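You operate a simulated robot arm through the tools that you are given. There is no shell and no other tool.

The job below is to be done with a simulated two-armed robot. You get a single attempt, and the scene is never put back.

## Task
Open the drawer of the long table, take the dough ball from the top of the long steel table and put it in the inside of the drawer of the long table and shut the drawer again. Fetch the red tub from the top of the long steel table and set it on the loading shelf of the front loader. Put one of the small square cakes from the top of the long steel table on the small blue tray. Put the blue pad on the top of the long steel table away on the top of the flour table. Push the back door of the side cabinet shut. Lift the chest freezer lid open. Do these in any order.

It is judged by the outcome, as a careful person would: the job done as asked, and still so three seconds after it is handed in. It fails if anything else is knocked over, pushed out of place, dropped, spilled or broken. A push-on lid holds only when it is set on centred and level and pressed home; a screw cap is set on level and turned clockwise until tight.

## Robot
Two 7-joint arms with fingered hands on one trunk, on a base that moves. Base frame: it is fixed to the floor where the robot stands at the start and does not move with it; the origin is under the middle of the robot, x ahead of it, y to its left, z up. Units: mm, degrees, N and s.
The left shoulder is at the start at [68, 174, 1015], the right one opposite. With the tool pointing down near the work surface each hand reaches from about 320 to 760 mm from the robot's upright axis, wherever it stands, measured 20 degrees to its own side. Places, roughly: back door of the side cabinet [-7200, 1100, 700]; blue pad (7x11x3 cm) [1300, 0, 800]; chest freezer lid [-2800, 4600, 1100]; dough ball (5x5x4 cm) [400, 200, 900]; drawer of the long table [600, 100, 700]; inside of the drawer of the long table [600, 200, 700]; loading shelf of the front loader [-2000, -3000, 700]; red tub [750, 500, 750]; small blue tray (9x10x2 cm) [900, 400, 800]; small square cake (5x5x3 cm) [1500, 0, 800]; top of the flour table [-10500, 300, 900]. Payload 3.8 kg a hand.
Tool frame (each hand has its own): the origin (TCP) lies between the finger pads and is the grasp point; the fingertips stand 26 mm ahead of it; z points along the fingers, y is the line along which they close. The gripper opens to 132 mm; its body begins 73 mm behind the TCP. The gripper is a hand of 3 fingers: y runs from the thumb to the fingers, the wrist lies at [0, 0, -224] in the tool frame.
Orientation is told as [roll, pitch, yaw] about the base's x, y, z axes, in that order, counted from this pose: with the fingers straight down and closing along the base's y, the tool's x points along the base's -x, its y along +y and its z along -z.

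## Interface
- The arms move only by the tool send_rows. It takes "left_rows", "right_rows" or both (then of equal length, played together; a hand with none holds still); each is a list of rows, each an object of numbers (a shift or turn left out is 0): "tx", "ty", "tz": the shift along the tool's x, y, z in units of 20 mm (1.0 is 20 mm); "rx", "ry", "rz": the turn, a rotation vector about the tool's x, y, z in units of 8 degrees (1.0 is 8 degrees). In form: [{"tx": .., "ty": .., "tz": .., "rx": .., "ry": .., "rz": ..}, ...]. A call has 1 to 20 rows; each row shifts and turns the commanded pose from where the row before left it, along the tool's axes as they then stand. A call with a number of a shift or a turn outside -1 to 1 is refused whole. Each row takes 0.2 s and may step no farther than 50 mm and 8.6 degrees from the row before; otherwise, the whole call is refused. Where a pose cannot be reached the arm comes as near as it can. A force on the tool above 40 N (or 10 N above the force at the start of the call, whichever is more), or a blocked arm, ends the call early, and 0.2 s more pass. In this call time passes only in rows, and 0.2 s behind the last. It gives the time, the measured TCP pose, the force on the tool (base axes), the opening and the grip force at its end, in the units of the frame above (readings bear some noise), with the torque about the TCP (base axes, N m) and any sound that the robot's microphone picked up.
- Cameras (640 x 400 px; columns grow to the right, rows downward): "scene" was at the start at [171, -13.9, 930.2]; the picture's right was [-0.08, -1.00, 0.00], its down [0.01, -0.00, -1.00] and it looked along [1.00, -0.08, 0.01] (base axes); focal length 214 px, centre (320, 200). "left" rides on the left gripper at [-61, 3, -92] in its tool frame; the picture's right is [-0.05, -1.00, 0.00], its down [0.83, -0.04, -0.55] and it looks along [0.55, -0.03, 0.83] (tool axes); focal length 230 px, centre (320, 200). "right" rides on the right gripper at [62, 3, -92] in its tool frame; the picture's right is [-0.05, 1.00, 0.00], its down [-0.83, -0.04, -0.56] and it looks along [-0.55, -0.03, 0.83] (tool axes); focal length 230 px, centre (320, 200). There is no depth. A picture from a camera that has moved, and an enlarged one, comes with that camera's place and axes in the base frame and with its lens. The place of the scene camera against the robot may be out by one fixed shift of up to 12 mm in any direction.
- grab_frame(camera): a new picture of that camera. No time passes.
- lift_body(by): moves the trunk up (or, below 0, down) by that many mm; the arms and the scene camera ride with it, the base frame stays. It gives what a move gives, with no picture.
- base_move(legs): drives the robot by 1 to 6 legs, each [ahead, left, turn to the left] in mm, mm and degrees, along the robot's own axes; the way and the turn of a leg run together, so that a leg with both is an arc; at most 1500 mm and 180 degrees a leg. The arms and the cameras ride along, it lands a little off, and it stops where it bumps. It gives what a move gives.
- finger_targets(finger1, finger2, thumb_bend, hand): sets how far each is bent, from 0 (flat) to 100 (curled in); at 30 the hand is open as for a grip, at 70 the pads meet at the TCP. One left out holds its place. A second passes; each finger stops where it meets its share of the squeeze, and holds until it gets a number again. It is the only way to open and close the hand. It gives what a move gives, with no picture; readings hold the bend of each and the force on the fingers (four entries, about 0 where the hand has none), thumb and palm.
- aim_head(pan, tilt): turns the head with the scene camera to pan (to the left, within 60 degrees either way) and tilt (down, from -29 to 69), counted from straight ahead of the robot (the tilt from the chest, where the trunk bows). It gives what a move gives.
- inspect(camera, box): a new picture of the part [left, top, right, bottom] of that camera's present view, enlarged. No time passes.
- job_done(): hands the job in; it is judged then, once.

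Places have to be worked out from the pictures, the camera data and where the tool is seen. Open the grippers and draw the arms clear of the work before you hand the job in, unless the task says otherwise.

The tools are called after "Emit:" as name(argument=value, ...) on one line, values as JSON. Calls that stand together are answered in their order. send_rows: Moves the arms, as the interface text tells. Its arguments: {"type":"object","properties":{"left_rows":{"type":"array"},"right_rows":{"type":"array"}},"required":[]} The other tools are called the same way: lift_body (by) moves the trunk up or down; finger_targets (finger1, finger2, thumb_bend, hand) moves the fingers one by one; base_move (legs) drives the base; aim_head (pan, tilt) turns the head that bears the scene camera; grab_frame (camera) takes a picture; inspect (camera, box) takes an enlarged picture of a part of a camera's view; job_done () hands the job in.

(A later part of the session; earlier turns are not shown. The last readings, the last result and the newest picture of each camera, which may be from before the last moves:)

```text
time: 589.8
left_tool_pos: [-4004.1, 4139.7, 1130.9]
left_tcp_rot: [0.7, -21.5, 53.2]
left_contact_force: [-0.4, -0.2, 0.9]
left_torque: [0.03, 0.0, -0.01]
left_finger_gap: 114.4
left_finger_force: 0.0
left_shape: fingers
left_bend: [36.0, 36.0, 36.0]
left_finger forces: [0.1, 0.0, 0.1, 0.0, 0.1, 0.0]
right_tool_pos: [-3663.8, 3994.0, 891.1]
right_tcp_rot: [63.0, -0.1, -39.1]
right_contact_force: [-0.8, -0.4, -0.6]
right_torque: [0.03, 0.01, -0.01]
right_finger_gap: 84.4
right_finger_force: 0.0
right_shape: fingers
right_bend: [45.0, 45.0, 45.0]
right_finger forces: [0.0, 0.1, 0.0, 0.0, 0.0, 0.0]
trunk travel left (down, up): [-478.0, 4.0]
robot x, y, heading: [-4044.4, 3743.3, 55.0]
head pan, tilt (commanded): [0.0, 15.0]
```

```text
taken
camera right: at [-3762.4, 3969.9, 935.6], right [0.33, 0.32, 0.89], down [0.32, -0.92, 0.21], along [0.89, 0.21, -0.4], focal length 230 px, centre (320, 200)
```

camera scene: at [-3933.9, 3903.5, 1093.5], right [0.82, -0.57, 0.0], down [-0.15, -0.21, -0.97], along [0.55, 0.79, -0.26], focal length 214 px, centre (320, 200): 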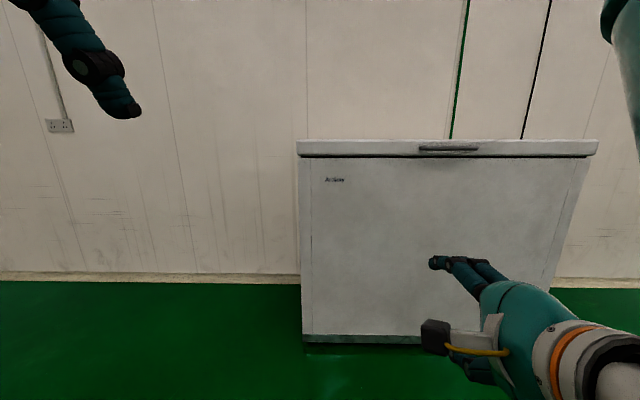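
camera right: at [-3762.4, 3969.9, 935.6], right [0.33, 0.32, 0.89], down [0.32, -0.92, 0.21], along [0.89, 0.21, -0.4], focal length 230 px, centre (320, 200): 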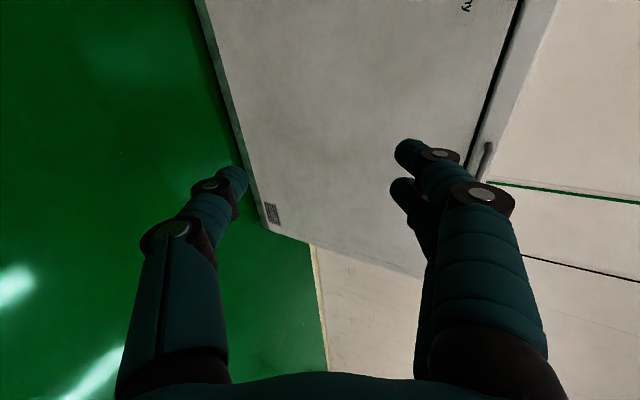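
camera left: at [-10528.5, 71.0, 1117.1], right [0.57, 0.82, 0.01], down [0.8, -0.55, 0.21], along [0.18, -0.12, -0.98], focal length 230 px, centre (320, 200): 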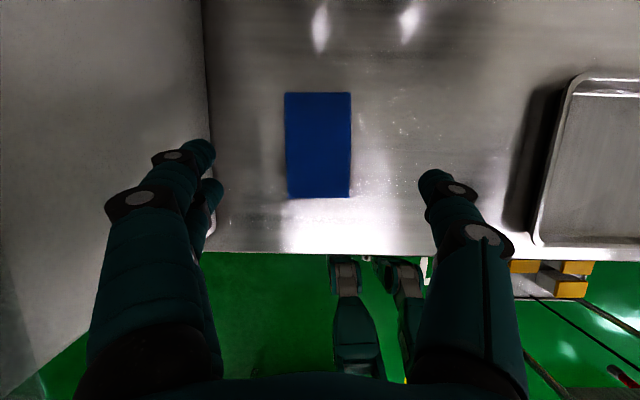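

That wrist position works. I raise the hand to handle height.

Emit:
send_rows(right_rows=[{"ty": 0.891, "tz": -0.454}, {"ty": 0.891, "tz": -0.454}, {"ty": 0.891, "tz": -0.454}, {"ty": 0.891, "tz": -0.454}, {"ty": 0.891, "tz": -0.454}, {"ty": 0.891, "tz": -0.454}, {"ty": 0.891, "tz": -0.454}, {"ty": 0.891, "tz": -0.454}, {"ty": 0.891, "tz": -0.454}])

Emit:
grab_frame(camera="scene")

```text
time: 591.8
left_tool_pos: [-4004.0, 4137.6, 1130.8]
left_tcp_rot: [0.7, -21.4, 53.2]
left_contact_force: [-0.7, 0.2, -0.8]
left_torque: [-0.01, -0.02, 0.0]
left_finger_gap: 114.3
left_finger_force: 0.0
left_shape: fingers
left_bend: [36.0, 36.0, 36.0]
left_finger forces: [0.1, 0.0, 0.0, 0.1, 0.0, 0.1]
right_tool_pos: [-3659.6, 4022.6, 1062.0]
right_tcp_rot: [63.0, -0.1, -38.8]
right_contact_force: [-0.7, 0.1, -0.2]
right_torque: [0.03, 0.0, 0.02]
right_finger_gap: 84.3
right_finger_force: 0.1
right_shape: fingers
right_bend: [45.0, 45.0, 45.0]
right_finger forces: [0.0, 0.0, 0.0, 0.0, 0.1, 0.0]
right hand out of reach, approached as far as the arm can: row 5, 6, 7, 8, 9
trunk travel left (down, up): [-478.0, 4.0]
robot x, y, heading: [-4042.5, 3741.2, 54.9]
head pan, tilt (commanded): [0.0, 15.0]
```

```text
taken
camera scene: at [-3934.0, 3903.2, 1093.6], right [0.82, -0.57, 0.0], down [-0.15, -0.21, -0.97], along [0.55, 0.79, -0.26], focal length 214 px, centre (320, 200)
```

scene: 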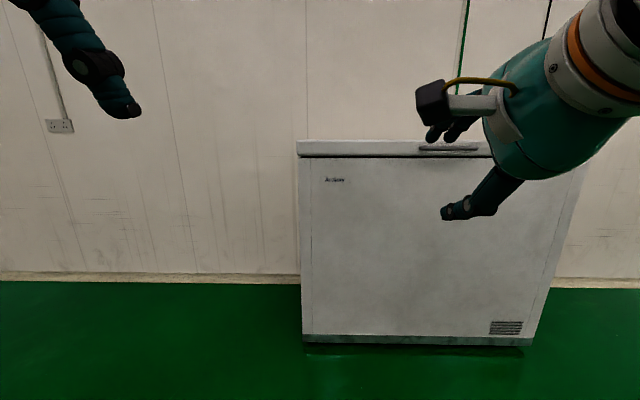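

I look through the left hand's camera, which faces back at the robot, to see how the right arm is posed.

Emit:
grab_frame(camera="left")

```text
taken
camera left: at [-3991.3, 4156.9, 1239.2], right [0.83, -0.56, 0.01], down [-0.55, -0.81, 0.21], along [-0.11, -0.18, -0.98], focal length 230 px, centre (320, 200)
```

left: 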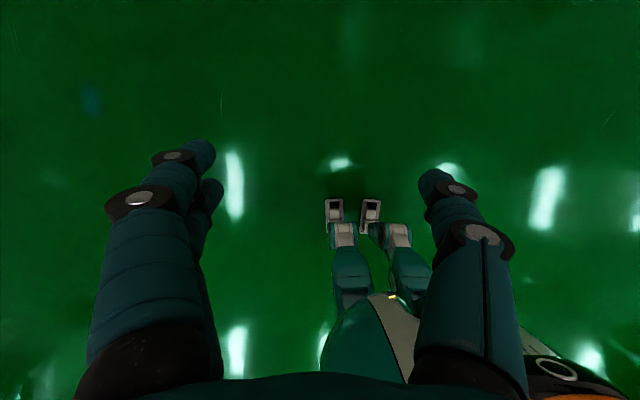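

I test the standard wrist side pointing level and upward, to see how high a fist could push.

Emit:
send_rows(right_rows=[{"rz": -0.94}, {"rz": -0.94}, {"rz": -0.94}, {"rz": -0.94}, {"rz": -0.94}, {"rz": -0.94}, {"rz": -0.94}, {"rz": -0.94}, {"rz": -0.94}, {"rz": -0.94}, {"rz": -0.94}, {"rz": -0.94}, {"ry": -0.9}, {"ry": -0.9}, {"ry": -0.9}, {"ry": -0.9}])

Emit:
send_rows(right_rows=[{"tx": -1}, {"tx": -1}, {"tx": -1}, {"tx": -1}, {"tx": -1}, {"tx": -1}])

Emit:
grab_frame(camera="scene")

```text
time: 595.2
left_tool_pos: [-4003.9, 4138.8, 1130.6]
left_tcp_rot: [0.7, -21.3, 53.2]
left_contact_force: [-0.2, 0.0, -0.2]
left_torque: [-0.01, 0.0, 0.03]
left_finger_gap: 114.5
left_finger_force: 0.1
left_shape: fingers
left_bend: [36.0, 36.0, 36.0]
left_finger forces: [0.1, 0.0, 0.1, 0.0, 0.0, 0.1]
right_tool_pos: [-3658.6, 4028.1, 1061.6]
right_tcp_rot: [-172.4, -88.3, -136.2]
right_contact_force: [0.4, -0.7, -0.4]
right_torque: [0.02, -0.03, -0.02]
right_finger_gap: 84.6
right_finger_force: 0.0
right_shape: fingers
right_bend: [45.0, 45.0, 45.0]
right_finger forces: [0.0, 0.0, 0.1, 0.1, 0.0, 0.1]
right hand out of reach, approached as far as the arm can: row 13
trunk travel left (down, up): [-478.0, 4.0]
robot x, y, heading: [-4043.2, 3742.5, 55.1]
head pan, tilt (commanded): [0.0, 15.0]
```

```text
time: 596.6
left_tool_pos: [-4004.9, 4138.2, 1131.5]
left_tcp_rot: [0.7, -21.4, 53.1]
left_contact_force: [-0.5, -1.3, -0.4]
left_torque: [0.05, -0.03, -0.01]
left_finger_gap: 114.3
left_finger_force: 0.0
left_shape: fingers
left_bend: [36.0, 36.0, 36.0]
left_finger forces: [0.1, 0.1, 0.1, 0.0, 0.0, 0.0]
right_tool_pos: [-3660.8, 4044.7, 1176.8]
right_tcp_rot: [-170.1, -88.1, -138.7]
right_contact_force: [0.3, -0.8, -0.1]
right_torque: [0.02, 0.04, -0.01]
right_finger_gap: 84.4
right_finger_force: 0.0
right_shape: fingers
right_bend: [45.0, 45.0, 45.0]
right_finger forces: [0.0, 0.1, 0.1, 0.1, 0.1, 0.0]
right hand out of reach, approached as far as the arm can: row 3, 4, 5, 6
trunk travel left (down, up): [-478.0, 4.0]
robot x, y, heading: [-4043.0, 3741.2, 55.1]
head pan, tilt (commanded): [0.0, 15.0]
```

```text
taken
camera scene: at [-3934.1, 3903.1, 1093.7], right [0.82, -0.57, 0.0], down [-0.15, -0.21, -0.97], along [0.55, 0.79, -0.26], focal length 214 px, centre (320, 200)
```

scene: 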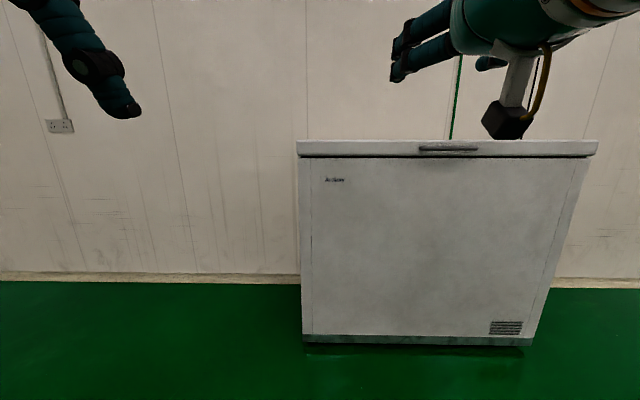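

It reaches z≈1177 pointing level. I continue upward to find the limit.

Emit:
send_rows(right_rows=[{"tx": -1, "tz": 0.3}, {"tx": -1, "tz": 0.3}, {"tx": -1, "tz": 0.3}, {"tx": -1, "tz": 0.3}, {"tx": -1, "tz": 0.3}, {"tx": -1, "tz": 0.3}, {"tx": -1, "tz": 0.3}, {"tx": -1, "tz": 0.3}, {"tx": -1, "tz": 0.3}, {"tx": -1, "tz": 0.3}, {"tx": -1, "tz": 0.3}, {"tx": -1, "tz": 0.3}])

Emit:
grab_frame(camera="scene")

```text
time: 599.2
left_tool_pos: [-4002.9, 4137.8, 1130.3]
left_tcp_rot: [0.7, -21.3, 53.1]
left_contact_force: [0.1, -0.2, -1.0]
left_torque: [0.02, 0.0, 0.02]
left_finger_gap: 114.5
left_finger_force: 0.0
left_shape: fingers
left_bend: [36.0, 36.0, 36.0]
left_finger forces: [0.0, 0.1, 0.0, 0.0, 0.0, 0.1]
right_tool_pos: [-3618.7, 4094.9, 1418.3]
right_tcp_rot: [-170.2, -88.2, -138.3]
right_contact_force: [0.4, 0.6, 0.5]
right_torque: [0.0, 0.01, 0.0]
right_finger_gap: 84.4
right_finger_force: 0.1
right_shape: fingers
right_bend: [45.0, 45.0, 45.0]
right_finger forces: [0.0, 0.0, 0.0, 0.1, 0.1, 0.2]
trunk travel left (down, up): [-478.0, 4.0]
robot x, y, heading: [-4041.5, 3747.2, 55.0]
head pan, tilt (commanded): [0.0, 15.0]
```

```text
taken
camera scene: at [-3933.8, 3903.5, 1093.5], right [0.82, -0.57, 0.0], down [-0.15, -0.21, -0.97], along [0.55, 0.79, -0.26], focal length 214 px, centre (320, 200)
```

scene: 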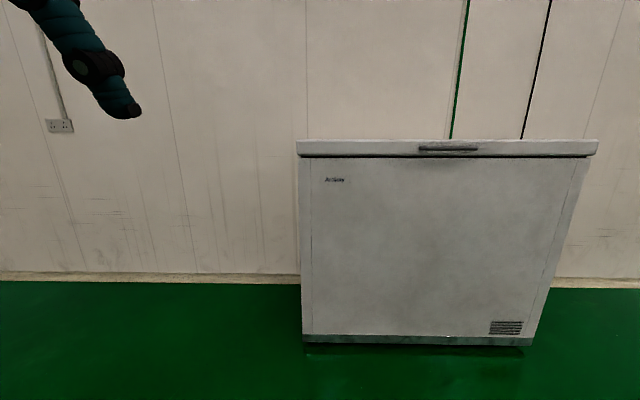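

No limit yet at z≈1418. I go on upward and forward.

Emit:
send_rows(right_rows=[{"tx": -1, "tz": 0.3}, {"tx": -1, "tz": 0.3}, {"tx": -1, "tz": 0.3}, {"tx": -1, "tz": 0.3}, {"tx": -1, "tz": 0.3}, {"tx": -1, "tz": 0.3}, {"tx": -0.3, "tz": 1}, {"tx": -0.3, "tz": 1}, {"tx": -0.3, "tz": 1}, {"tx": -0.3, "tz": 1}, {"tx": -0.3, "tz": 1}, {"tx": -0.3, "tz": 1}])

```text
time: 601.8
left_tool_pos: [-4003.8, 4138.9, 1130.3]
left_tcp_rot: [0.7, -21.3, 53.1]
left_contact_force: [0.2, 0.4, -0.1]
left_torque: [-0.04, -0.01, -0.02]
left_finger_gap: 114.4
left_finger_force: 0.1
left_shape: fingers
left_bend: [36.0, 36.0, 36.0]
left_finger forces: [0.0, 0.0, 0.0, 0.0, 0.1, 0.0]
right_tool_pos: [-3532.7, 4213.5, 1523.8]
right_tcp_rot: [-176.0, -87.9, -132.5]
right_contact_force: [-0.4, -0.2, -1.0]
right_torque: [0.01, -0.04, -0.03]
right_finger_gap: 84.2
right_finger_force: 0.1
right_shape: fingers
right_bend: [45.0, 45.0, 45.0]
right_finger forces: [0.0, 0.1, 0.1, 0.1, 0.1, 0.1]
right hand out of reach, approached as far as the arm can: row 5, 6, 10, 11, 12
trunk travel left (down, up): [-478.0, 4.0]
robot x, y, heading: [-4042.3, 3745.8, 54.9]
head pan, tilt (commanded): [0.0, 15.0]
```

The arm reaches z≈1524 at 676 mm ahead pointing level, so a fist under the lid can push it to about 60° or more. I bring the hand back down to just below handle height.

Emit:
send_rows(right_rows=[{"tx": 0.3, "tz": -1}, {"tx": 0.3, "tz": -1}, {"tx": 0.3, "tz": -1}, {"tx": 0.3, "tz": -1}, {"tx": 0.3, "tz": -1}, {"tx": 1, "tz": -0.25}, {"tx": 1, "tz": -0.25}, {"tx": 1, "tz": -0.25}, {"tx": 1, "tz": -0.25}, {"tx": 1, "tz": -0.25}, {"tx": 1, "tz": -0.25}, {"tx": 1, "tz": -0.25}, {"tx": 1, "tz": -0.25}, {"tx": 1, "tz": -0.25}, {"tx": 1, "tz": -0.25}, {"tx": 1, "tz": -0.25}, {"tx": 1, "tz": -0.25}, {"tx": 1, "tz": -0.25}, {"tx": 1, "tz": -0.25}, {"tx": 1, "tz": -0.25}])

Emit:
send_rows(right_rows=[{"tx": 1}, {"tx": 1}, {"tx": 1}, {"tx": 1}, {"tx": 1}, {"tx": 1}, {"tx": 1}])

Emit:
finger_targets(hand="right", finger1=72, finger2=72, thumb_bend=70)

Emit:
grab_frame(camera="scene")

```text
time: 606.0
left_tool_pos: [-4004.1, 4137.9, 1130.8]
left_tcp_rot: [0.6, -21.4, 53.1]
left_contact_force: [-0.1, 0.4, 0.2]
left_torque: [0.0, -0.02, -0.03]
left_finger_gap: 114.4
left_finger_force: 0.0
left_shape: fingers
left_bend: [36.0, 36.0, 36.0]
left_finger forces: [0.1, 0.1, 0.0, 0.0, 0.0, 0.1]
right_tool_pos: [-3633.4, 4083.0, 1188.0]
right_tcp_rot: [-171.8, -88.1, -137.0]
right_contact_force: [-0.6, 0.2, -0.9]
right_torque: [0.01, -0.01, 0.01]
right_finger_gap: 84.7
right_finger_force: 0.0
right_shape: fingers
right_bend: [45.0, 45.0, 45.0]
right_finger forces: [0.0, 0.0, 0.1, 0.1, 0.0, 0.1]
trunk travel left (down, up): [-478.0, 4.0]
robot x, y, heading: [-4043.5, 3741.6, 55.3]
head pan, tilt (commanded): [0.0, 15.0]
```

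```text
time: 607.6
left_tool_pos: [-4003.6, 4138.3, 1130.9]
left_tcp_rot: [0.6, -21.4, 53.1]
left_contact_force: [0.4, -0.8, 0.1]
left_torque: [-0.03, 0.0, 0.03]
left_finger_gap: 114.2
left_finger_force: 0.1
left_shape: fingers
left_bend: [36.0, 36.0, 36.0]
left_finger forces: [0.0, 0.0, 0.1, 0.0, 0.0, 0.0]
right_tool_pos: [-3631.3, 4085.8, 1046.5]
right_tcp_rot: [-172.4, -88.2, -136.3]
right_contact_force: [-1.1, -0.9, -0.4]
right_torque: [-0.02, -0.02, -0.02]
right_finger_gap: 84.8
right_finger_force: 0.1
right_shape: fingers
right_bend: [45.0, 45.0, 45.0]
right_finger forces: [0.0, 0.1, 0.1, 0.0, 0.0, 0.0]
trunk travel left (down, up): [-478.0, 4.0]
robot x, y, heading: [-4044.4, 3744.6, 54.9]
head pan, tilt (commanded): [0.0, 15.0]
```

```text
time: 608.6
left_tool_pos: [-4002.1, 4138.6, 1131.0]
left_tcp_rot: [0.7, -21.4, 53.1]
left_contact_force: [-0.7, -1.1, -0.1]
left_torque: [-0.01, -0.03, 0.0]
left_finger_gap: 114.4
left_finger_force: 0.0
left_shape: fingers
left_bend: [36.0, 36.0, 36.0]
left_finger forces: [0.1, 0.0, 0.0, 0.0, 0.1, 0.0]
right_tool_pos: [-3632.5, 4085.3, 1048.0]
right_tcp_rot: [-171.8, -88.1, -136.9]
right_contact_force: [-0.2, -1.1, -1.1]
right_torque: [0.01, -0.02, 0.01]
right_finger_gap: 3.0
right_finger_force: 0.0
right_shape: fingers
right_bend: [72.0, 72.0, 70.0]
right_finger forces: [0.0, 0.0, 0.0, 0.0, 0.1, 0.0]
trunk travel left (down, up): [-478.0, 4.0]
robot x, y, heading: [-4041.8, 3744.4, 55.1]
head pan, tilt (commanded): [0.0, 15.0]
```

```text
taken
camera scene: at [-3933.9, 3903.5, 1093.5], right [0.82, -0.57, 0.0], down [-0.15, -0.21, -0.97], along [0.55, 0.79, -0.26], focal length 214 px, centre (320, 200)
```

scene: 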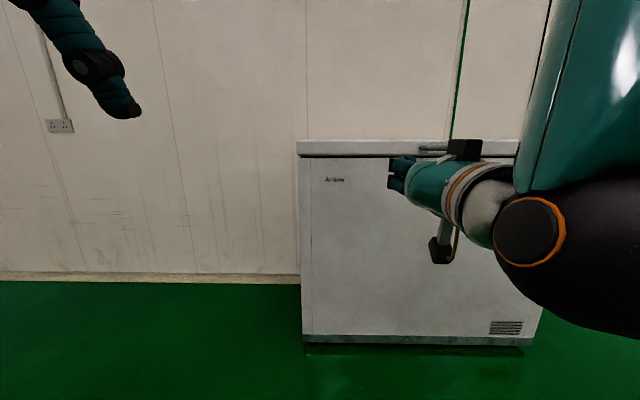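

The hand points level with a fist at z≈1048. I strafe right 411 mm and approach so the fist comes just before and below the handle.

Emit:
base_move(legs=[[0, -405, -0.8], [490, 0, 0]])

Emit:
grab_frame(camera="scene")

Emit:
grab_frame(camera="right")

Emit:
grab_frame(camera="left")

```text
time: 615.2
left_tool_pos: [-3380.2, 4287.7, 1131.0]
left_tcp_rot: [0.7, -21.3, 52.3]
left_contact_force: [1.2, 0.0, 0.4]
left_torque: [0.04, 0.02, 0.01]
left_finger_gap: 114.4
left_finger_force: 0.1
left_shape: fingers
left_bend: [36.0, 36.0, 36.0]
left_finger forces: [0.1, 0.0, 0.1, 0.0, 0.1, 0.1]
right_tool_pos: [-3008.8, 4228.5, 1047.2]
right_tcp_rot: [-171.9, -88.1, -137.7]
right_contact_force: [-0.3, -0.3, -0.3]
right_torque: [0.02, -0.02, 0.0]
right_finger_gap: 3.1
right_finger_force: 0.0
right_shape: fingers
right_bend: [72.0, 72.0, 70.0]
right_finger forces: [0.0, 0.0, 0.0, 0.1, 0.1, 0.0]
trunk travel left (down, up): [-478.0, 4.0]
robot x, y, heading: [-3425.6, 3896.0, 53.9]
head pan, tilt (commanded): [0.0, 15.0]
```

```text
taken
camera scene: at [-3314.4, 4051.3, 1093.6], right [0.81, -0.59, 0.0], down [-0.15, -0.21, -0.97], along [0.57, 0.78, -0.26], focal length 214 px, centre (320, 200)
```

scene: 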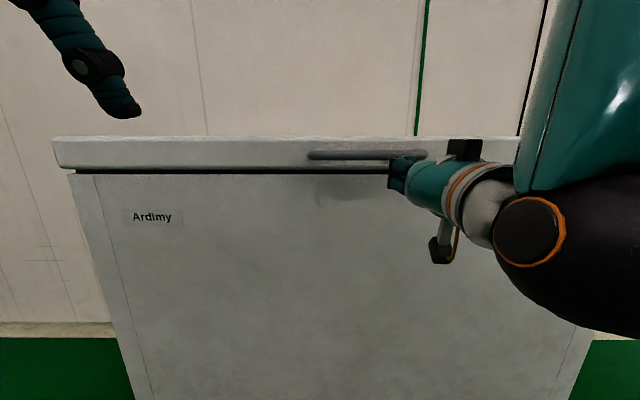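

```text
taken
camera right: at [-3069.0, 4160.8, 982.9], right [-0.77, 0.64, 0.05], down [-0.34, -0.47, 0.81], along [0.54, 0.61, 0.58], focal length 230 px, centre (320, 200)
```

right: 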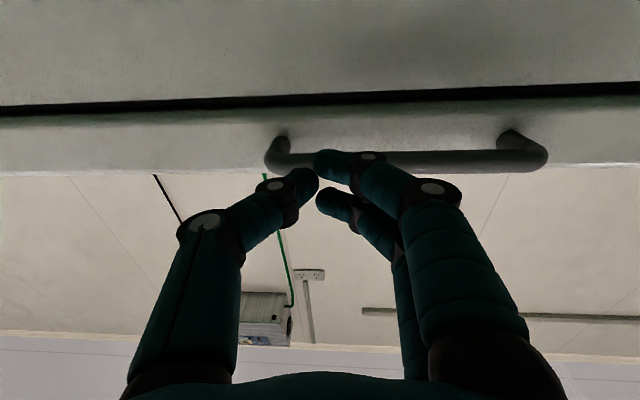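

```text
taken
camera left: at [-3368.0, 4306.0, 1239.1], right [0.82, -0.57, 0.01], down [-0.56, -0.8, 0.21], along [-0.11, -0.18, -0.98], focal length 230 px, centre (320, 200)
```

left: 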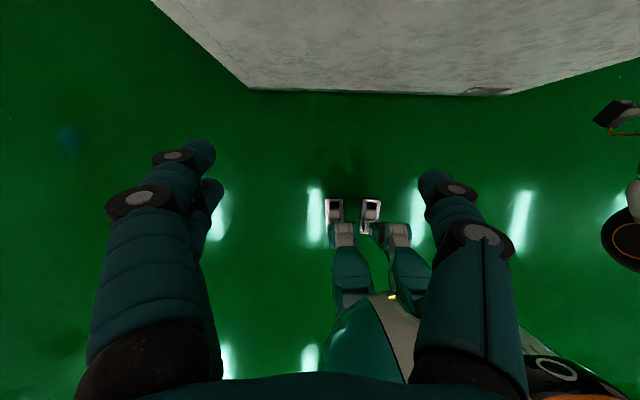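

Seen from below, the handle is a bar standing about 50 mm off the lid (bar n≈1762, z≈1071, u -5086…-4860). I shift left 58 mm to its middle, lower the fist to z≈1033, and slide it in under the bar.

Emit:
base_move(legs=[[0, 58, 0]])

Emit:
send_rows(right_rows=[{"tx": 0.7}])

Emit:
grab_frame(camera="right")

```text
time: 616.4
left_tool_pos: [-3425.9, 4321.0, 1130.3]
left_tcp_rot: [0.8, -21.4, 52.3]
left_contact_force: [0.1, -0.1, 0.0]
left_torque: [0.01, -0.02, 0.01]
left_finger_gap: 114.6
left_finger_force: 0.1
left_shape: fingers
left_bend: [36.0, 36.0, 36.0]
left_finger forces: [0.0, 0.1, 0.1, 0.0, 0.1, 0.1]
right_tool_pos: [-3054.6, 4261.8, 1048.3]
right_tcp_rot: [-171.8, -88.1, -137.8]
right_contact_force: [-0.4, -1.2, -0.1]
right_torque: [0.01, -0.04, -0.02]
right_finger_gap: 3.1
right_finger_force: 0.1
right_shape: fingers
right_bend: [72.0, 72.0, 70.0]
right_finger forces: [0.1, 0.0, 0.0, 0.0, 0.1, 0.0]
trunk travel left (down, up): [-478.0, 4.0]
robot x, y, heading: [-3475.4, 3928.8, 54.3]
head pan, tilt (commanded): [0.0, 15.0]
```

```text
time: 616.8
left_tool_pos: [-3426.5, 4320.6, 1131.1]
left_tcp_rot: [0.6, -21.4, 52.3]
left_contact_force: [0.0, 0.8, 0.2]
left_torque: [0.02, 0.01, 0.02]
left_finger_gap: 114.5
left_finger_force: 0.0
left_shape: fingers
left_bend: [36.0, 36.0, 36.0]
left_finger forces: [0.1, 0.0, 0.0, 0.0, 0.0, 0.0]
right_tool_pos: [-3055.0, 4261.9, 1032.3]
right_tcp_rot: [-172.7, -88.2, -137.1]
right_contact_force: [0.8, 0.2, 0.3]
right_torque: [0.03, -0.02, 0.04]
right_finger_gap: 3.4
right_finger_force: 0.0
right_shape: fingers
right_bend: [72.0, 72.0, 70.0]
right_finger forces: [0.0, 0.0, 0.0, 0.1, 0.0, 0.0]
trunk travel left (down, up): [-478.0, 4.0]
robot x, y, heading: [-3474.7, 3927.9, 54.1]
head pan, tilt (commanded): [0.0, 15.0]
```

```text
taken
camera right: at [-3114.7, 4194.4, 967.8], right [-0.77, 0.64, 0.05], down [-0.34, -0.47, 0.81], along [0.54, 0.61, 0.58], focal length 230 px, centre (320, 200)
```

right: 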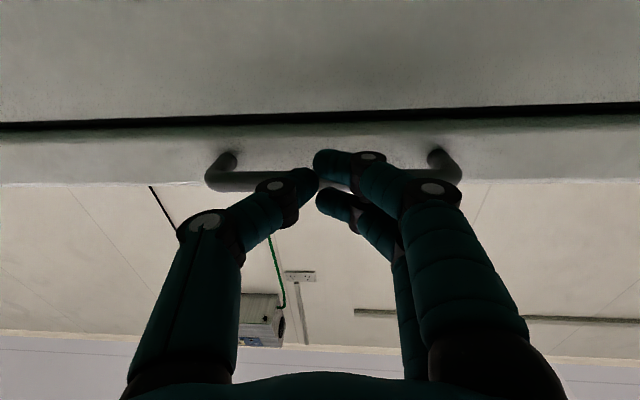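

Centred under the bar. I drive ahead 88 mm so the fingertips lie beneath the bar.

Emit:
base_move(legs=[[88, 0, 0]])

Emit:
grab_frame(camera="right")

Emit:
inspect(camera="scene", box=[260, 100, 480, 240])

```text
time: 618.0
left_tool_pos: [-3375.9, 4390.5, 1129.8]
left_tcp_rot: [0.7, -21.3, 52.3]
left_contact_force: [-0.1, 0.1, -0.2]
left_torque: [-0.01, 0.02, -0.05]
left_finger_gap: 114.4
left_finger_force: 0.0
left_shape: fingers
left_bend: [36.0, 36.0, 36.0]
left_finger forces: [0.0, 0.0, 0.1, 0.0, 0.0, 0.0]
right_tool_pos: [-3004.1, 4331.2, 1032.1]
right_tcp_rot: [-162.1, -88.5, -148.1]
right_contact_force: [-0.6, -0.8, 0.1]
right_torque: [0.04, -0.01, 0.0]
right_finger_gap: 2.8
right_finger_force: 0.1
right_shape: fingers
right_bend: [72.0, 72.0, 70.0]
right_finger forces: [0.1, 0.0, 0.1, 0.0, 0.0, 0.0]
trunk travel left (down, up): [-478.0, 4.0]
robot x, y, heading: [-3417.5, 4002.2, 53.8]
head pan, tilt (commanded): [0.0, 15.0]
stopped in leg 1: the force on the tool passed its limit at 44 N (the readings are from after the stop); the commanded pose is now the measured one
```

```text
taken
camera right: at [-3064.2, 4262.4, 966.5], right [-0.77, 0.64, 0.04], down [-0.34, -0.46, 0.82], along [0.54, 0.61, 0.58], focal length 230 px, centre (320, 200)
```

right: 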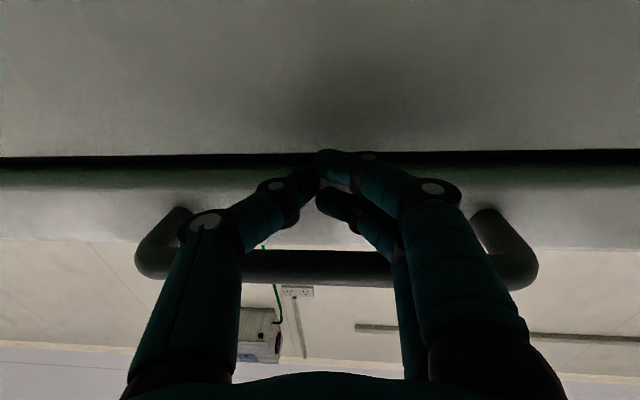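

```text
2.86 times, centred on (370, 170) of scene
camera zoom: at [-3308.3, 4155.5, 1093.3], right [0.81, -0.59, 0.0], down [-0.15, -0.21, -0.97], along [0.57, 0.78, -0.26], focal length 613 px, centre (177, 286)
```

zoom: 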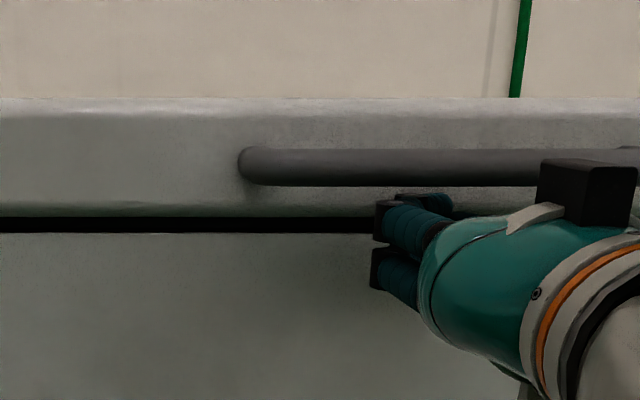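

The fingertips touch the lid's face with the bar above them: right place. I draw back 6 mm and lift in small steps, watching the load.

Emit:
send_rows(right_rows=[{"tz": -0.3}, {"tx": -0.5}, {"tx": -0.5}, {"tx": -0.5}])

Emit:
grab_frame(camera="right")

Emit:
grab_frame(camera="scene")

```text
time: 619.0
left_tool_pos: [-3375.0, 4390.9, 1131.1]
left_tcp_rot: [0.6, -21.4, 52.3]
left_contact_force: [0.2, -0.4, -0.3]
left_torque: [0.03, 0.03, 0.0]
left_finger_gap: 114.3
left_finger_force: 0.0
left_shape: fingers
left_bend: [36.0, 36.0, 36.0]
left_finger forces: [0.0, 0.0, 0.0, 0.0, 0.1, 0.0]
right_tool_pos: [-3009.4, 4324.7, 1060.2]
right_tcp_rot: [-160.1, -88.5, -149.9]
right_contact_force: [-2.2, 0.6, -8.3]
right_torque: [-0.13, -0.23, 0.03]
right_finger_gap: 2.8
right_finger_force: 4.4
right_shape: fingers
right_bend: [72.0, 72.0, 70.0]
right_finger forces: [0.0, 8.5, 0.0, 0.1, 0.1, 0.0]
trunk travel left (down, up): [-478.0, 4.0]
robot x, y, heading: [-3415.4, 3998.4, 54.2]
head pan, tilt (commanded): [0.0, 15.0]
```

```text
taken
camera right: at [-3070.1, 4255.6, 996.2], right [-0.77, 0.64, 0.04], down [-0.34, -0.46, 0.82], along [0.54, 0.61, 0.58], focal length 230 px, centre (320, 200)
```

right: 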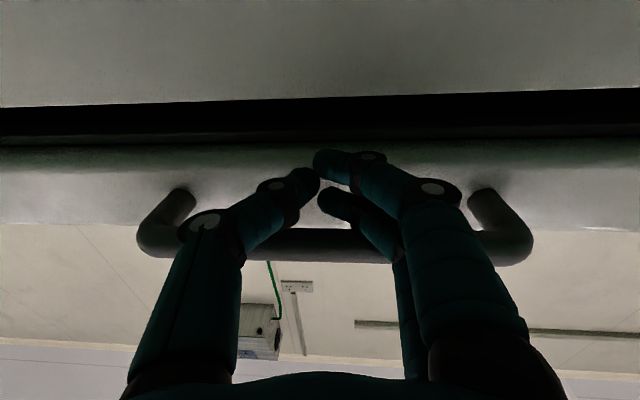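

```text
taken
camera scene: at [-3308.7, 4155.4, 1093.5], right [0.81, -0.59, 0.0], down [-0.15, -0.21, -0.97], along [0.57, 0.78, -0.26], focal length 214 px, centre (320, 200)
```

scene: 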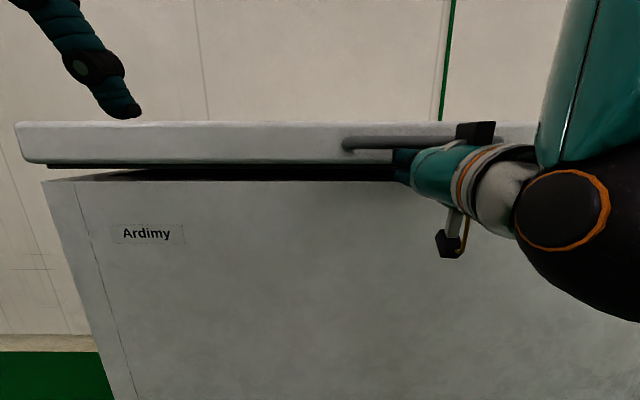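

The lid rises with only about 8 N. I keep lifting along its arc.

Emit:
send_rows(right_rows=[{"tx": -0.75, "tz": 0.05}, {"tx": -0.75, "tz": 0.06}, {"tx": -0.75, "tz": 0.08}, {"tx": -0.75, "tz": 0.1}, {"tx": -0.75, "tz": 0.12}, {"tx": -0.75, "tz": 0.14}, {"tx": -0.75, "tz": 0.16}])

Emit:
grab_frame(camera="right")

Emit:
grab_frame(camera="scene")

```text
time: 620.6
left_tool_pos: [-3376.0, 4389.4, 1131.5]
left_tcp_rot: [0.6, -21.6, 52.3]
left_contact_force: [0.3, -0.7, -0.5]
left_torque: [0.01, 0.01, -0.01]
left_finger_gap: 114.3
left_finger_force: 0.1
left_shape: fingers
left_bend: [36.0, 36.0, 36.0]
left_finger forces: [0.0, 0.0, 0.0, 0.1, 0.0, 0.1]
right_tool_pos: [-3003.0, 4333.5, 1168.7]
right_tcp_rot: [-164.7, -88.3, -145.4]
right_contact_force: [-4.6, -6.9, -1.8]
right_torque: [-0.05, -0.07, -0.06]
right_finger_gap: 1.9
right_finger_force: 5.3
right_shape: fingers
right_bend: [72.0, 72.0, 70.0]
right_finger forces: [2.1, 2.8, 0.1, 0.0, 6.1, 0.1]
trunk travel left (down, up): [-478.0, 4.0]
robot x, y, heading: [-3422.5, 3998.8, 54.1]
head pan, tilt (commanded): [0.0, 15.0]
```

```text
taken
camera right: at [-3063.4, 4265.5, 1103.5], right [-0.77, 0.64, 0.04], down [-0.34, -0.47, 0.81], along [0.54, 0.61, 0.58], focal length 230 px, centre (320, 200)
```

right: 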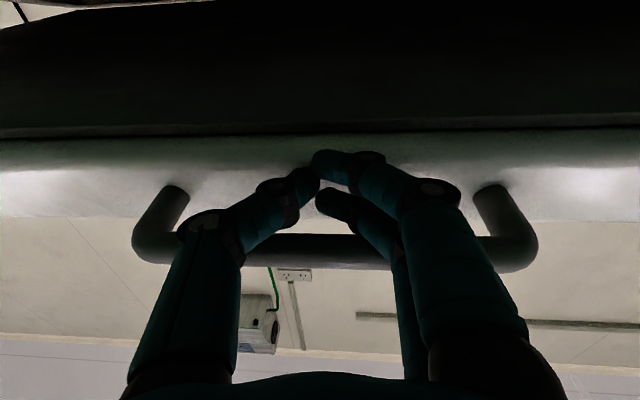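

```text
taken
camera scene: at [-3309.2, 4154.2, 1093.9], right [0.81, -0.59, 0.0], down [-0.15, -0.21, -0.97], along [0.57, 0.78, -0.26], focal length 214 px, centre (320, 200)
```

scene: 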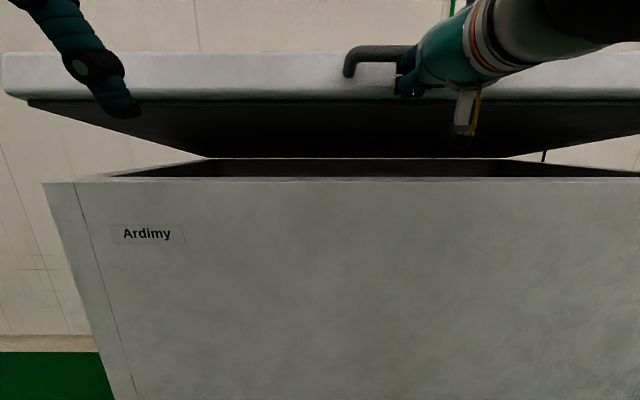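

The lid is opening nicely. I continue up and increasingly forward along the arc.

Emit:
send_rows(right_rows=[{"tx": -0.75, "tz": 0.12}, {"tx": -0.75, "tz": 0.15}, {"tx": -0.75, "tz": 0.18}, {"tx": -0.75, "tz": 0.2}, {"tx": -0.75, "tz": 0.23}, {"tx": -0.75, "tz": 0.26}, {"tx": -0.75, "tz": 0.28}, {"tx": -0.75, "tz": 0.3}])

Emit:
grab_frame(camera="right")

Emit:
aim_head(pan=0, tilt=-10)

Emit:
grab_frame(camera="scene")

```text
time: 622.4
left_tool_pos: [-3378.5, 4388.3, 1131.9]
left_tcp_rot: [0.6, -21.6, 52.3]
left_contact_force: [0.1, -0.5, 0.5]
left_torque: [0.02, 0.02, 0.0]
left_finger_gap: 114.2
left_finger_force: 0.1
left_shape: fingers
left_bend: [36.0, 36.0, 36.0]
left_finger forces: [0.0, 0.1, 0.1, 0.1, 0.0, 0.0]
right_tool_pos: [-2987.2, 4358.8, 1291.5]
right_tcp_rot: [-166.0, -87.9, -143.8]
right_contact_force: [-15.5, -12.8, 3.1]
right_torque: [-0.06, 0.12, 0.0]
right_finger_gap: 0.9
right_finger_force: 11.0
right_shape: fingers
right_bend: [75.0, 72.0, 70.0]
right_finger forces: [14.0, 0.0, 0.0, 0.1, 6.3, 0.0]
trunk travel left (down, up): [-478.0, 4.0]
robot x, y, heading: [-3419.7, 4000.1, 54.2]
head pan, tilt (commanded): [0.0, 15.0]
```

```text
taken
camera right: at [-3046.2, 4289.9, 1225.3], right [-0.77, 0.64, 0.04], down [-0.35, -0.47, 0.81], along [0.54, 0.61, 0.58], focal length 230 px, centre (320, 200)
```

right: 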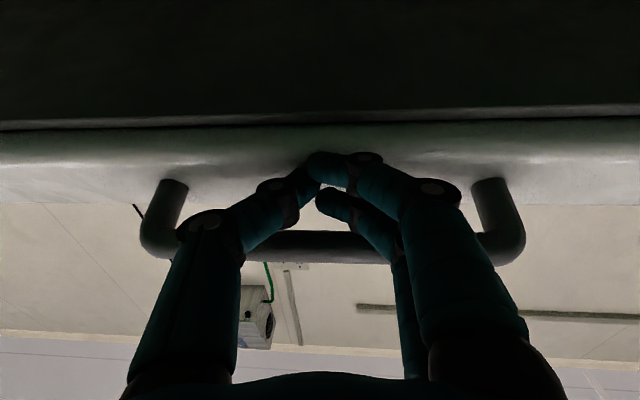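

```text
time: 623.3
left_tool_pos: [-3378.7, 4388.3, 1132.3]
left_tcp_rot: [0.6, -21.6, 52.3]
left_contact_force: [0.3, 0.2, 0.0]
left_torque: [0.01, 0.0, 0.0]
left_finger_gap: 114.6
left_finger_force: 0.2
left_shape: fingers
left_bend: [36.0, 36.0, 36.0]
left_finger forces: [0.0, 0.1, 0.0, 0.0, 0.1, 0.0]
right_tool_pos: [-2986.5, 4356.9, 1288.0]
right_tcp_rot: [-163.5, -88.2, -146.5]
right_contact_force: [-16.0, -13.3, 6.9]
right_torque: [-0.06, 0.06, -0.02]
right_finger_gap: 0.6
right_finger_force: 11.1
right_shape: fingers
right_bend: [75.0, 72.0, 71.0]
right_finger forces: [14.6, 0.0, 0.0, 0.0, 8.3, 0.1]
trunk travel left (down, up): [-478.0, 4.0]
robot x, y, heading: [-3418.2, 3997.7, 54.1]
head pan, tilt (commanded): [0.0, -10.0]
```

```text
taken
camera scene: at [-3316.9, 4145.4, 1133.6], right [0.81, -0.59, 0.0], down [0.1, 0.14, -0.98], along [0.58, 0.8, 0.18], focal length 214 px, centre (320, 200)
```

scene: 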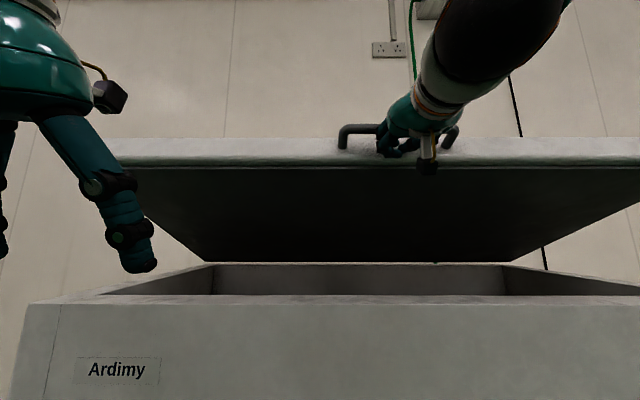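

The lid is about 22° open and its face presses on the fingertips, since it tilts while my hand stays level. I draw back slightly and tilt the hand upward along with the lid while lifting on.

Emit:
send_rows(right_rows=[{"tz": -0.4, "ry": -0.4}, {"tx": -0.55, "tz": 0.2, "ry": -0.5}, {"tx": -0.55, "tz": 0.25, "ry": -0.5}, {"tx": -0.52, "tz": 0.3, "ry": -0.5}, {"tx": -0.5, "tz": 0.36, "ry": -0.5}, {"tx": -0.48, "tz": 0.42, "ry": -0.5}])

Emit:
grab_frame(camera="right")

Emit:
grab_frame(camera="scene")

```text
time: 624.7
left_tool_pos: [-3373.7, 4390.8, 1131.0]
left_tcp_rot: [0.6, -21.4, 52.3]
left_contact_force: [0.2, 0.6, -0.9]
left_torque: [-0.02, 0.02, -0.03]
left_finger_gap: 114.3
left_finger_force: 0.0
left_shape: fingers
left_bend: [36.0, 36.0, 36.0]
left_finger forces: [0.0, 0.0, 0.0, 0.0, 0.0, 0.0]
right_tool_pos: [-2994.7, 4376.6, 1350.2]
right_tcp_rot: [-179.4, -64.8, -130.5]
right_contact_force: [-0.1, 0.0, -0.8]
right_torque: [0.01, 0.06, 0.01]
right_finger_gap: 2.7
right_finger_force: 0.5
right_shape: fingers
right_bend: [72.0, 72.0, 70.0]
right_finger forces: [0.0, 1.1, 0.0, 0.0, 0.1, 0.0]
right hand out of reach, approached as far as the arm can: row 5, 6
trunk travel left (down, up): [-478.0, 4.0]
robot x, y, heading: [-3418.8, 3996.6, 54.2]
head pan, tilt (commanded): [0.0, -10.0]
```

```text
taken
camera right: at [-3034.3, 4333.2, 1255.0], right [-0.78, 0.63, 0.04], down [-0.52, -0.68, 0.52], along [0.35, 0.38, 0.85], focal length 230 px, centre (320, 200)
```

right: 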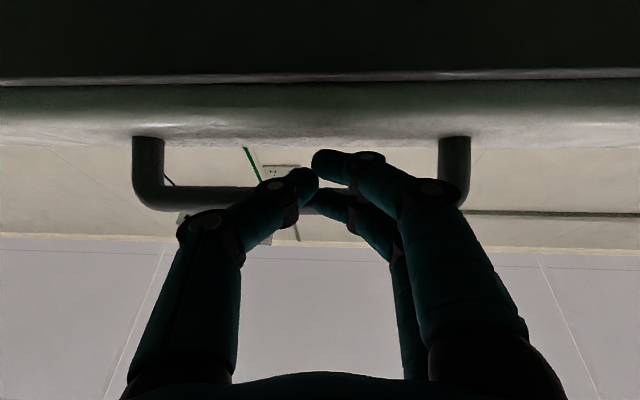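

```text
taken
camera scene: at [-3312.4, 4149.0, 1132.8], right [0.81, -0.59, 0.0], down [0.1, 0.14, -0.99], along [0.58, 0.8, 0.17], focal length 214 px, centre (320, 200)
```

scene: 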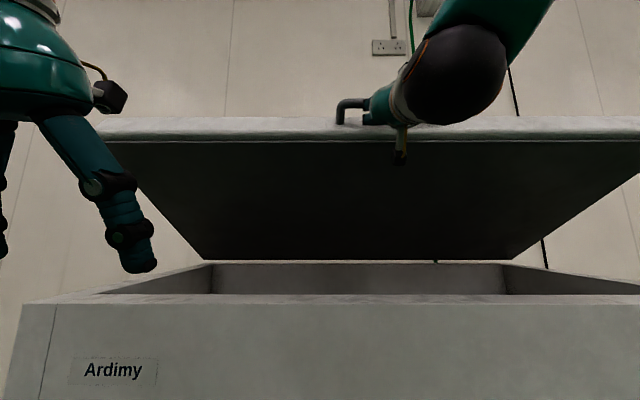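

The load has vanished, so the lid seems to hold by itself. I lower the hand 50 mm to check whether it stays.

Emit:
send_rows(right_rows=[{"tx": 0.45, "tz": -0.2}, {"tx": 0.9, "tz": -0.42}, {"tx": 0.9, "tz": -0.42}])

Emit:
grab_frame(camera="scene")

Emit:
grab_frame(camera="right")

```text
time: 625.5
left_tool_pos: [-3376.3, 4391.5, 1129.8]
left_tcp_rot: [0.7, -21.4, 52.3]
left_contact_force: [0.5, 0.8, -0.3]
left_torque: [-0.02, 0.01, 0.02]
left_finger_gap: 114.3
left_finger_force: 0.1
left_shape: fingers
left_bend: [36.0, 36.0, 36.0]
left_finger forces: [0.0, 0.0, 0.0, 0.0, 0.0, 0.1]
right_tool_pos: [-2999.5, 4375.3, 1299.8]
right_tcp_rot: [-179.2, -65.4, -131.1]
right_contact_force: [-0.5, -0.3, -0.2]
right_torque: [-0.01, -0.03, 0.0]
right_finger_gap: 2.7
right_finger_force: 0.1
right_shape: fingers
right_bend: [72.0, 72.0, 70.0]
right_finger forces: [0.0, 0.0, 0.0, 0.0, 0.1, 0.0]
right hand out of reach, approached as far as the arm can: row 3
trunk travel left (down, up): [-478.0, 4.0]
robot x, y, heading: [-3416.4, 3999.1, 54.3]
head pan, tilt (commanded): [0.0, -10.0]
```

```text
taken
camera scene: at [-3314.1, 4147.8, 1132.9], right [0.81, -0.59, 0.0], down [0.1, 0.14, -0.98], along [0.58, 0.8, 0.17], focal length 214 px, centre (320, 200)
```

scene: 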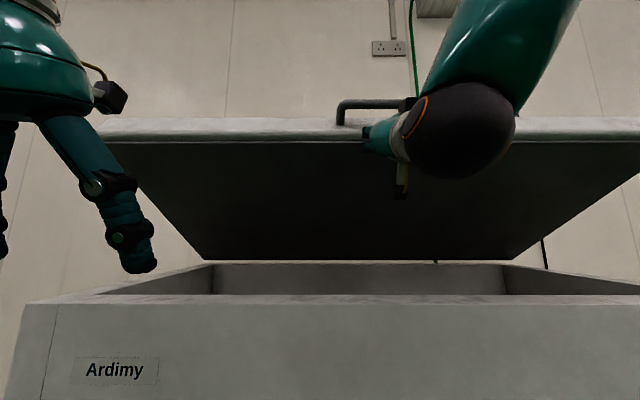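

```text
taken
camera right: at [-3039.3, 4332.0, 1205.2], right [-0.78, 0.63, 0.04], down [-0.52, -0.67, 0.52], along [0.36, 0.38, 0.85], focal length 230 px, centre (320, 200)
```

right: 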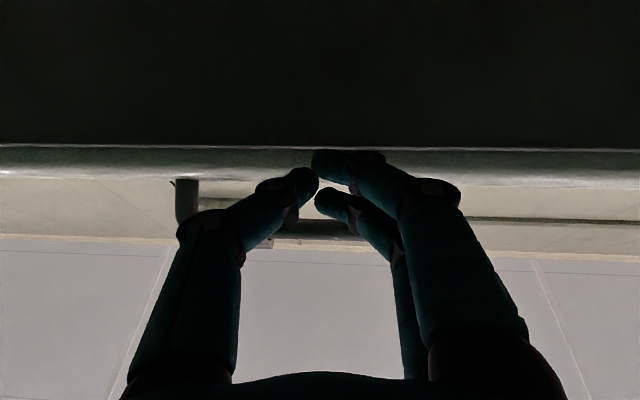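

The lid holds its position by itself. Now I bring the fist under the lid's front edge to push it from below: tilt back a little, lower the hand, and raise the left hand out of the way.

Emit:
send_rows(left_rows=[{"tx": -0.365, "tz": -0.931}, {"tx": -0.365, "tz": -0.931}, {"tx": -0.365, "tz": -0.931}, {"tx": -0.365, "tz": -0.931}, {"tx": -0.365, "tz": -0.931}, {"tx": -0.365, "tz": -0.931}], right_rows=[{"tx": 0.5, "tz": -0.5}, {"ry": 0.75}, {"ry": 0.75}, {"tx": 0.95, "tz": -0.25}, {"tx": 0.95, "tz": -0.25}, {"tx": 0.95, "tz": -0.25}])

Emit:
grab_frame(camera="scene")

Emit:
grab_frame(camera="right")

```text
time: 626.9
left_tool_pos: [-3375.0, 4389.4, 1249.8]
left_tcp_rot: [0.7, -21.3, 52.2]
left_contact_force: [-0.2, 0.1, 0.2]
left_torque: [-0.01, -0.03, -0.04]
left_finger_gap: 114.5
left_finger_force: 0.1
left_shape: fingers
left_bend: [36.0, 36.0, 36.0]
left_finger forces: [0.0, 0.0, 0.0, 0.0, 0.1, 0.0]
right_tool_pos: [-3002.2, 4370.2, 1225.4]
right_tcp_rot: [-177.9, -77.4, -132.2]
right_contact_force: [-0.3, -0.4, -0.1]
right_torque: [0.0, 0.01, 0.01]
right_finger_gap: 2.8
right_finger_force: 0.0
right_shape: fingers
right_bend: [72.0, 72.0, 70.0]
right_finger forces: [0.1, 0.0, 0.0, 0.0, 0.0, 0.0]
trunk travel left (down, up): [-478.0, 4.0]
robot x, y, heading: [-3419.1, 3994.1, 53.9]
head pan, tilt (commanded): [0.0, -10.0]
```

```text
taken
camera scene: at [-3314.0, 4147.8, 1132.9], right [0.81, -0.59, 0.0], down [0.1, 0.14, -0.98], along [0.58, 0.8, 0.17], focal length 214 px, centre (320, 200)
```

scene: 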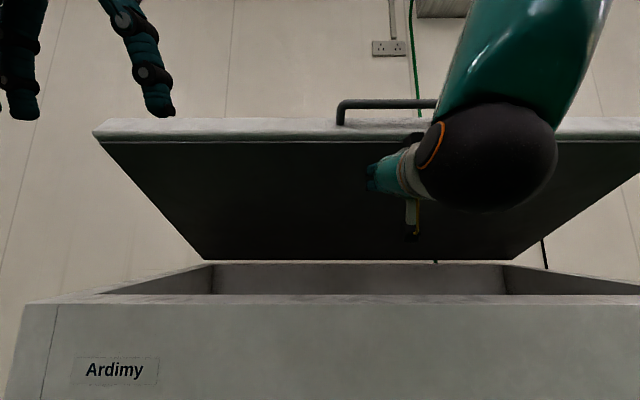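

```text
taken
camera right: at [-3052.7, 4313.1, 1145.5], right [-0.77, 0.63, 0.04], down [-0.44, -0.58, 0.69], along [0.46, 0.51, 0.72], focal length 230 px, centre (320, 200)
```

right: 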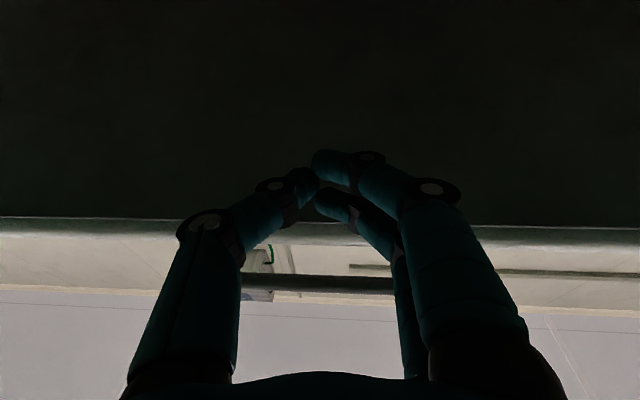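

The fist is now below the lid's underside. I drive 120 mm ahead under it, then push up.

Emit:
base_move(legs=[[120, 0, 0]])

Emit:
send_rows(right_rows=[{"tx": -0.97, "tz": 0.22}, {"tx": -0.97, "tz": 0.22}, {"tx": -0.97, "tz": 0.22}, {"tx": -0.97, "tz": 0.22}, {"tx": -0.97, "tz": 0.22}, {"tx": -0.97, "tz": 0.22}])

Emit:
grab_frame(camera="scene")

```text
time: 628.1
left_tool_pos: [-3304.6, 4484.0, 1250.9]
left_tcp_rot: [0.7, -21.5, 52.1]
left_contact_force: [0.9, -0.4, -0.7]
left_torque: [0.01, 0.04, -0.03]
left_finger_gap: 114.6
left_finger_force: 0.1
left_shape: fingers
left_bend: [36.0, 36.0, 36.0]
left_finger forces: [0.0, 0.0, 0.0, 0.0, 0.0, 0.0]
right_tool_pos: [-2931.7, 4465.6, 1227.8]
right_tcp_rot: [-177.9, -77.1, -132.1]
right_contact_force: [-0.5, 0.1, 0.4]
right_torque: [0.02, -0.03, 0.03]
right_finger_gap: 2.5
right_finger_force: 0.1
right_shape: fingers
right_bend: [72.0, 72.0, 70.0]
right_finger forces: [0.0, 0.0, 0.0, 0.1, 0.1, 0.1]
trunk travel left (down, up): [-478.0, 4.0]
robot x, y, heading: [-3349.9, 4098.0, 53.8]
head pan, tilt (commanded): [0.0, -10.0]
```

```text
time: 629.5
left_tool_pos: [-3304.5, 4483.4, 1251.5]
left_tcp_rot: [0.7, -21.4, 52.1]
left_contact_force: [-0.7, -0.5, 0.4]
left_torque: [-0.02, 0.02, 0.02]
left_finger_gap: 114.7
left_finger_force: 0.1
left_shape: fingers
left_bend: [36.0, 36.0, 36.0]
left_finger forces: [0.0, 0.0, 0.0, 0.0, 0.0, 0.0]
right_tool_pos: [-2931.5, 4467.0, 1348.5]
right_tcp_rot: [-178.1, -77.0, -132.1]
right_contact_force: [0.1, -0.1, 0.7]
right_torque: [0.02, 0.0, 0.02]
right_finger_gap: 2.7
right_finger_force: 0.1
right_shape: fingers
right_bend: [72.0, 72.0, 70.0]
right_finger forces: [0.1, 0.1, 0.0, 0.0, 0.0, 0.1]
trunk travel left (down, up): [-478.0, 4.0]
robot x, y, heading: [-3351.1, 4094.3, 53.9]
head pan, tilt (commanded): [0.0, -10.0]
```

```text
taken
camera scene: at [-3244.0, 4243.3, 1133.3], right [0.81, -0.59, 0.0], down [0.1, 0.14, -0.98], along [0.58, 0.8, 0.17], focal length 214 px, centre (320, 200)
```

scene: 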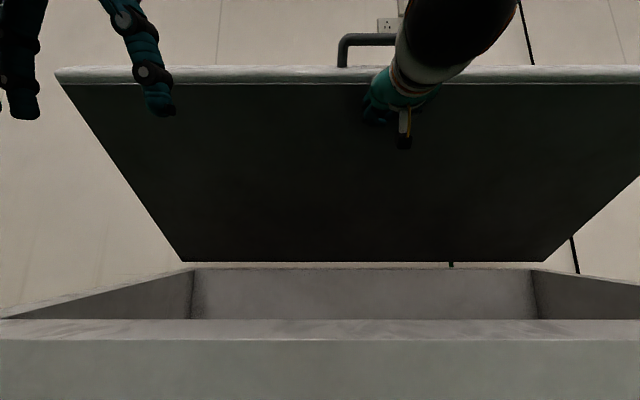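

The lid goes up easily. I continue pushing up and forward.

Emit:
send_rows(right_rows=[{"tx": -0.95, "tz": 0.35}, {"tx": -0.95, "tz": 0.35}, {"tx": -0.95, "tz": 0.4}, {"tx": -0.95, "tz": 0.45}, {"tx": -0.9, "tz": 0.5}, {"tx": -0.9, "tz": 0.5}])

Emit:
grab_frame(camera="scene")

Emit:
grab_frame(camera="right")

```text
time: 630.9
left_tool_pos: [-3303.5, 4484.9, 1250.8]
left_tcp_rot: [0.6, -21.4, 52.2]
left_contact_force: [0.2, 0.0, 0.0]
left_torque: [0.02, 0.01, -0.01]
left_finger_gap: 114.3
left_finger_force: 0.0
left_shape: fingers
left_bend: [36.0, 36.0, 36.0]
left_finger forces: [0.0, 0.1, 0.0, 0.1, 0.0, 0.0]
right_tool_pos: [-2916.8, 4489.2, 1468.6]
right_tcp_rot: [-177.8, -77.2, -132.5]
right_contact_force: [-1.0, -0.3, -0.9]
right_torque: [0.03, -0.01, -0.02]
right_finger_gap: 2.6
right_finger_force: 0.7
right_shape: fingers
right_bend: [72.0, 72.0, 70.0]
right_finger forces: [0.0, 0.7, 0.1, 0.1, 0.1, 0.0]
trunk travel left (down, up): [-478.0, 4.0]
robot x, y, heading: [-3351.2, 4096.5, 54.1]
head pan, tilt (commanded): [0.0, -10.0]
```

```text
taken
camera scene: at [-3243.7, 4243.6, 1133.0], right [0.81, -0.59, 0.0], down [0.1, 0.14, -0.98], along [0.58, 0.8, 0.17], focal length 214 px, centre (320, 200)
```

scene: 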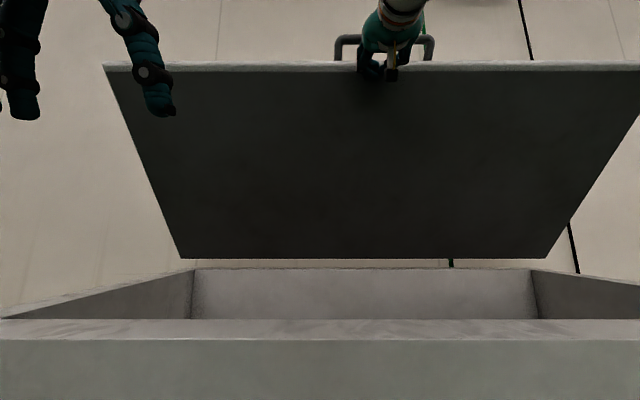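

```text
taken
camera right: at [-2967.6, 4430.9, 1386.9], right [-0.77, 0.64, 0.04], down [-0.44, -0.58, 0.69], along [0.46, 0.51, 0.72], focal length 230 px, centre (320, 200)
```

right: 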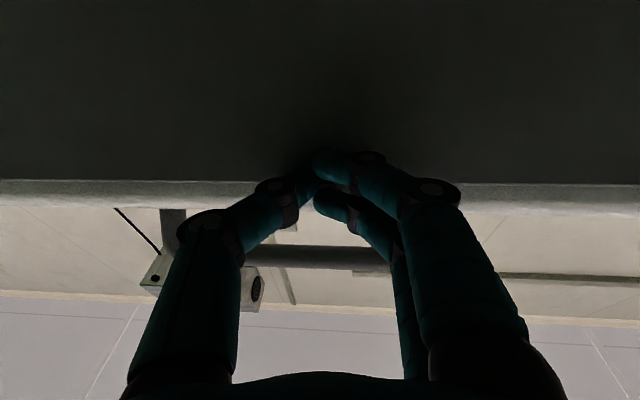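

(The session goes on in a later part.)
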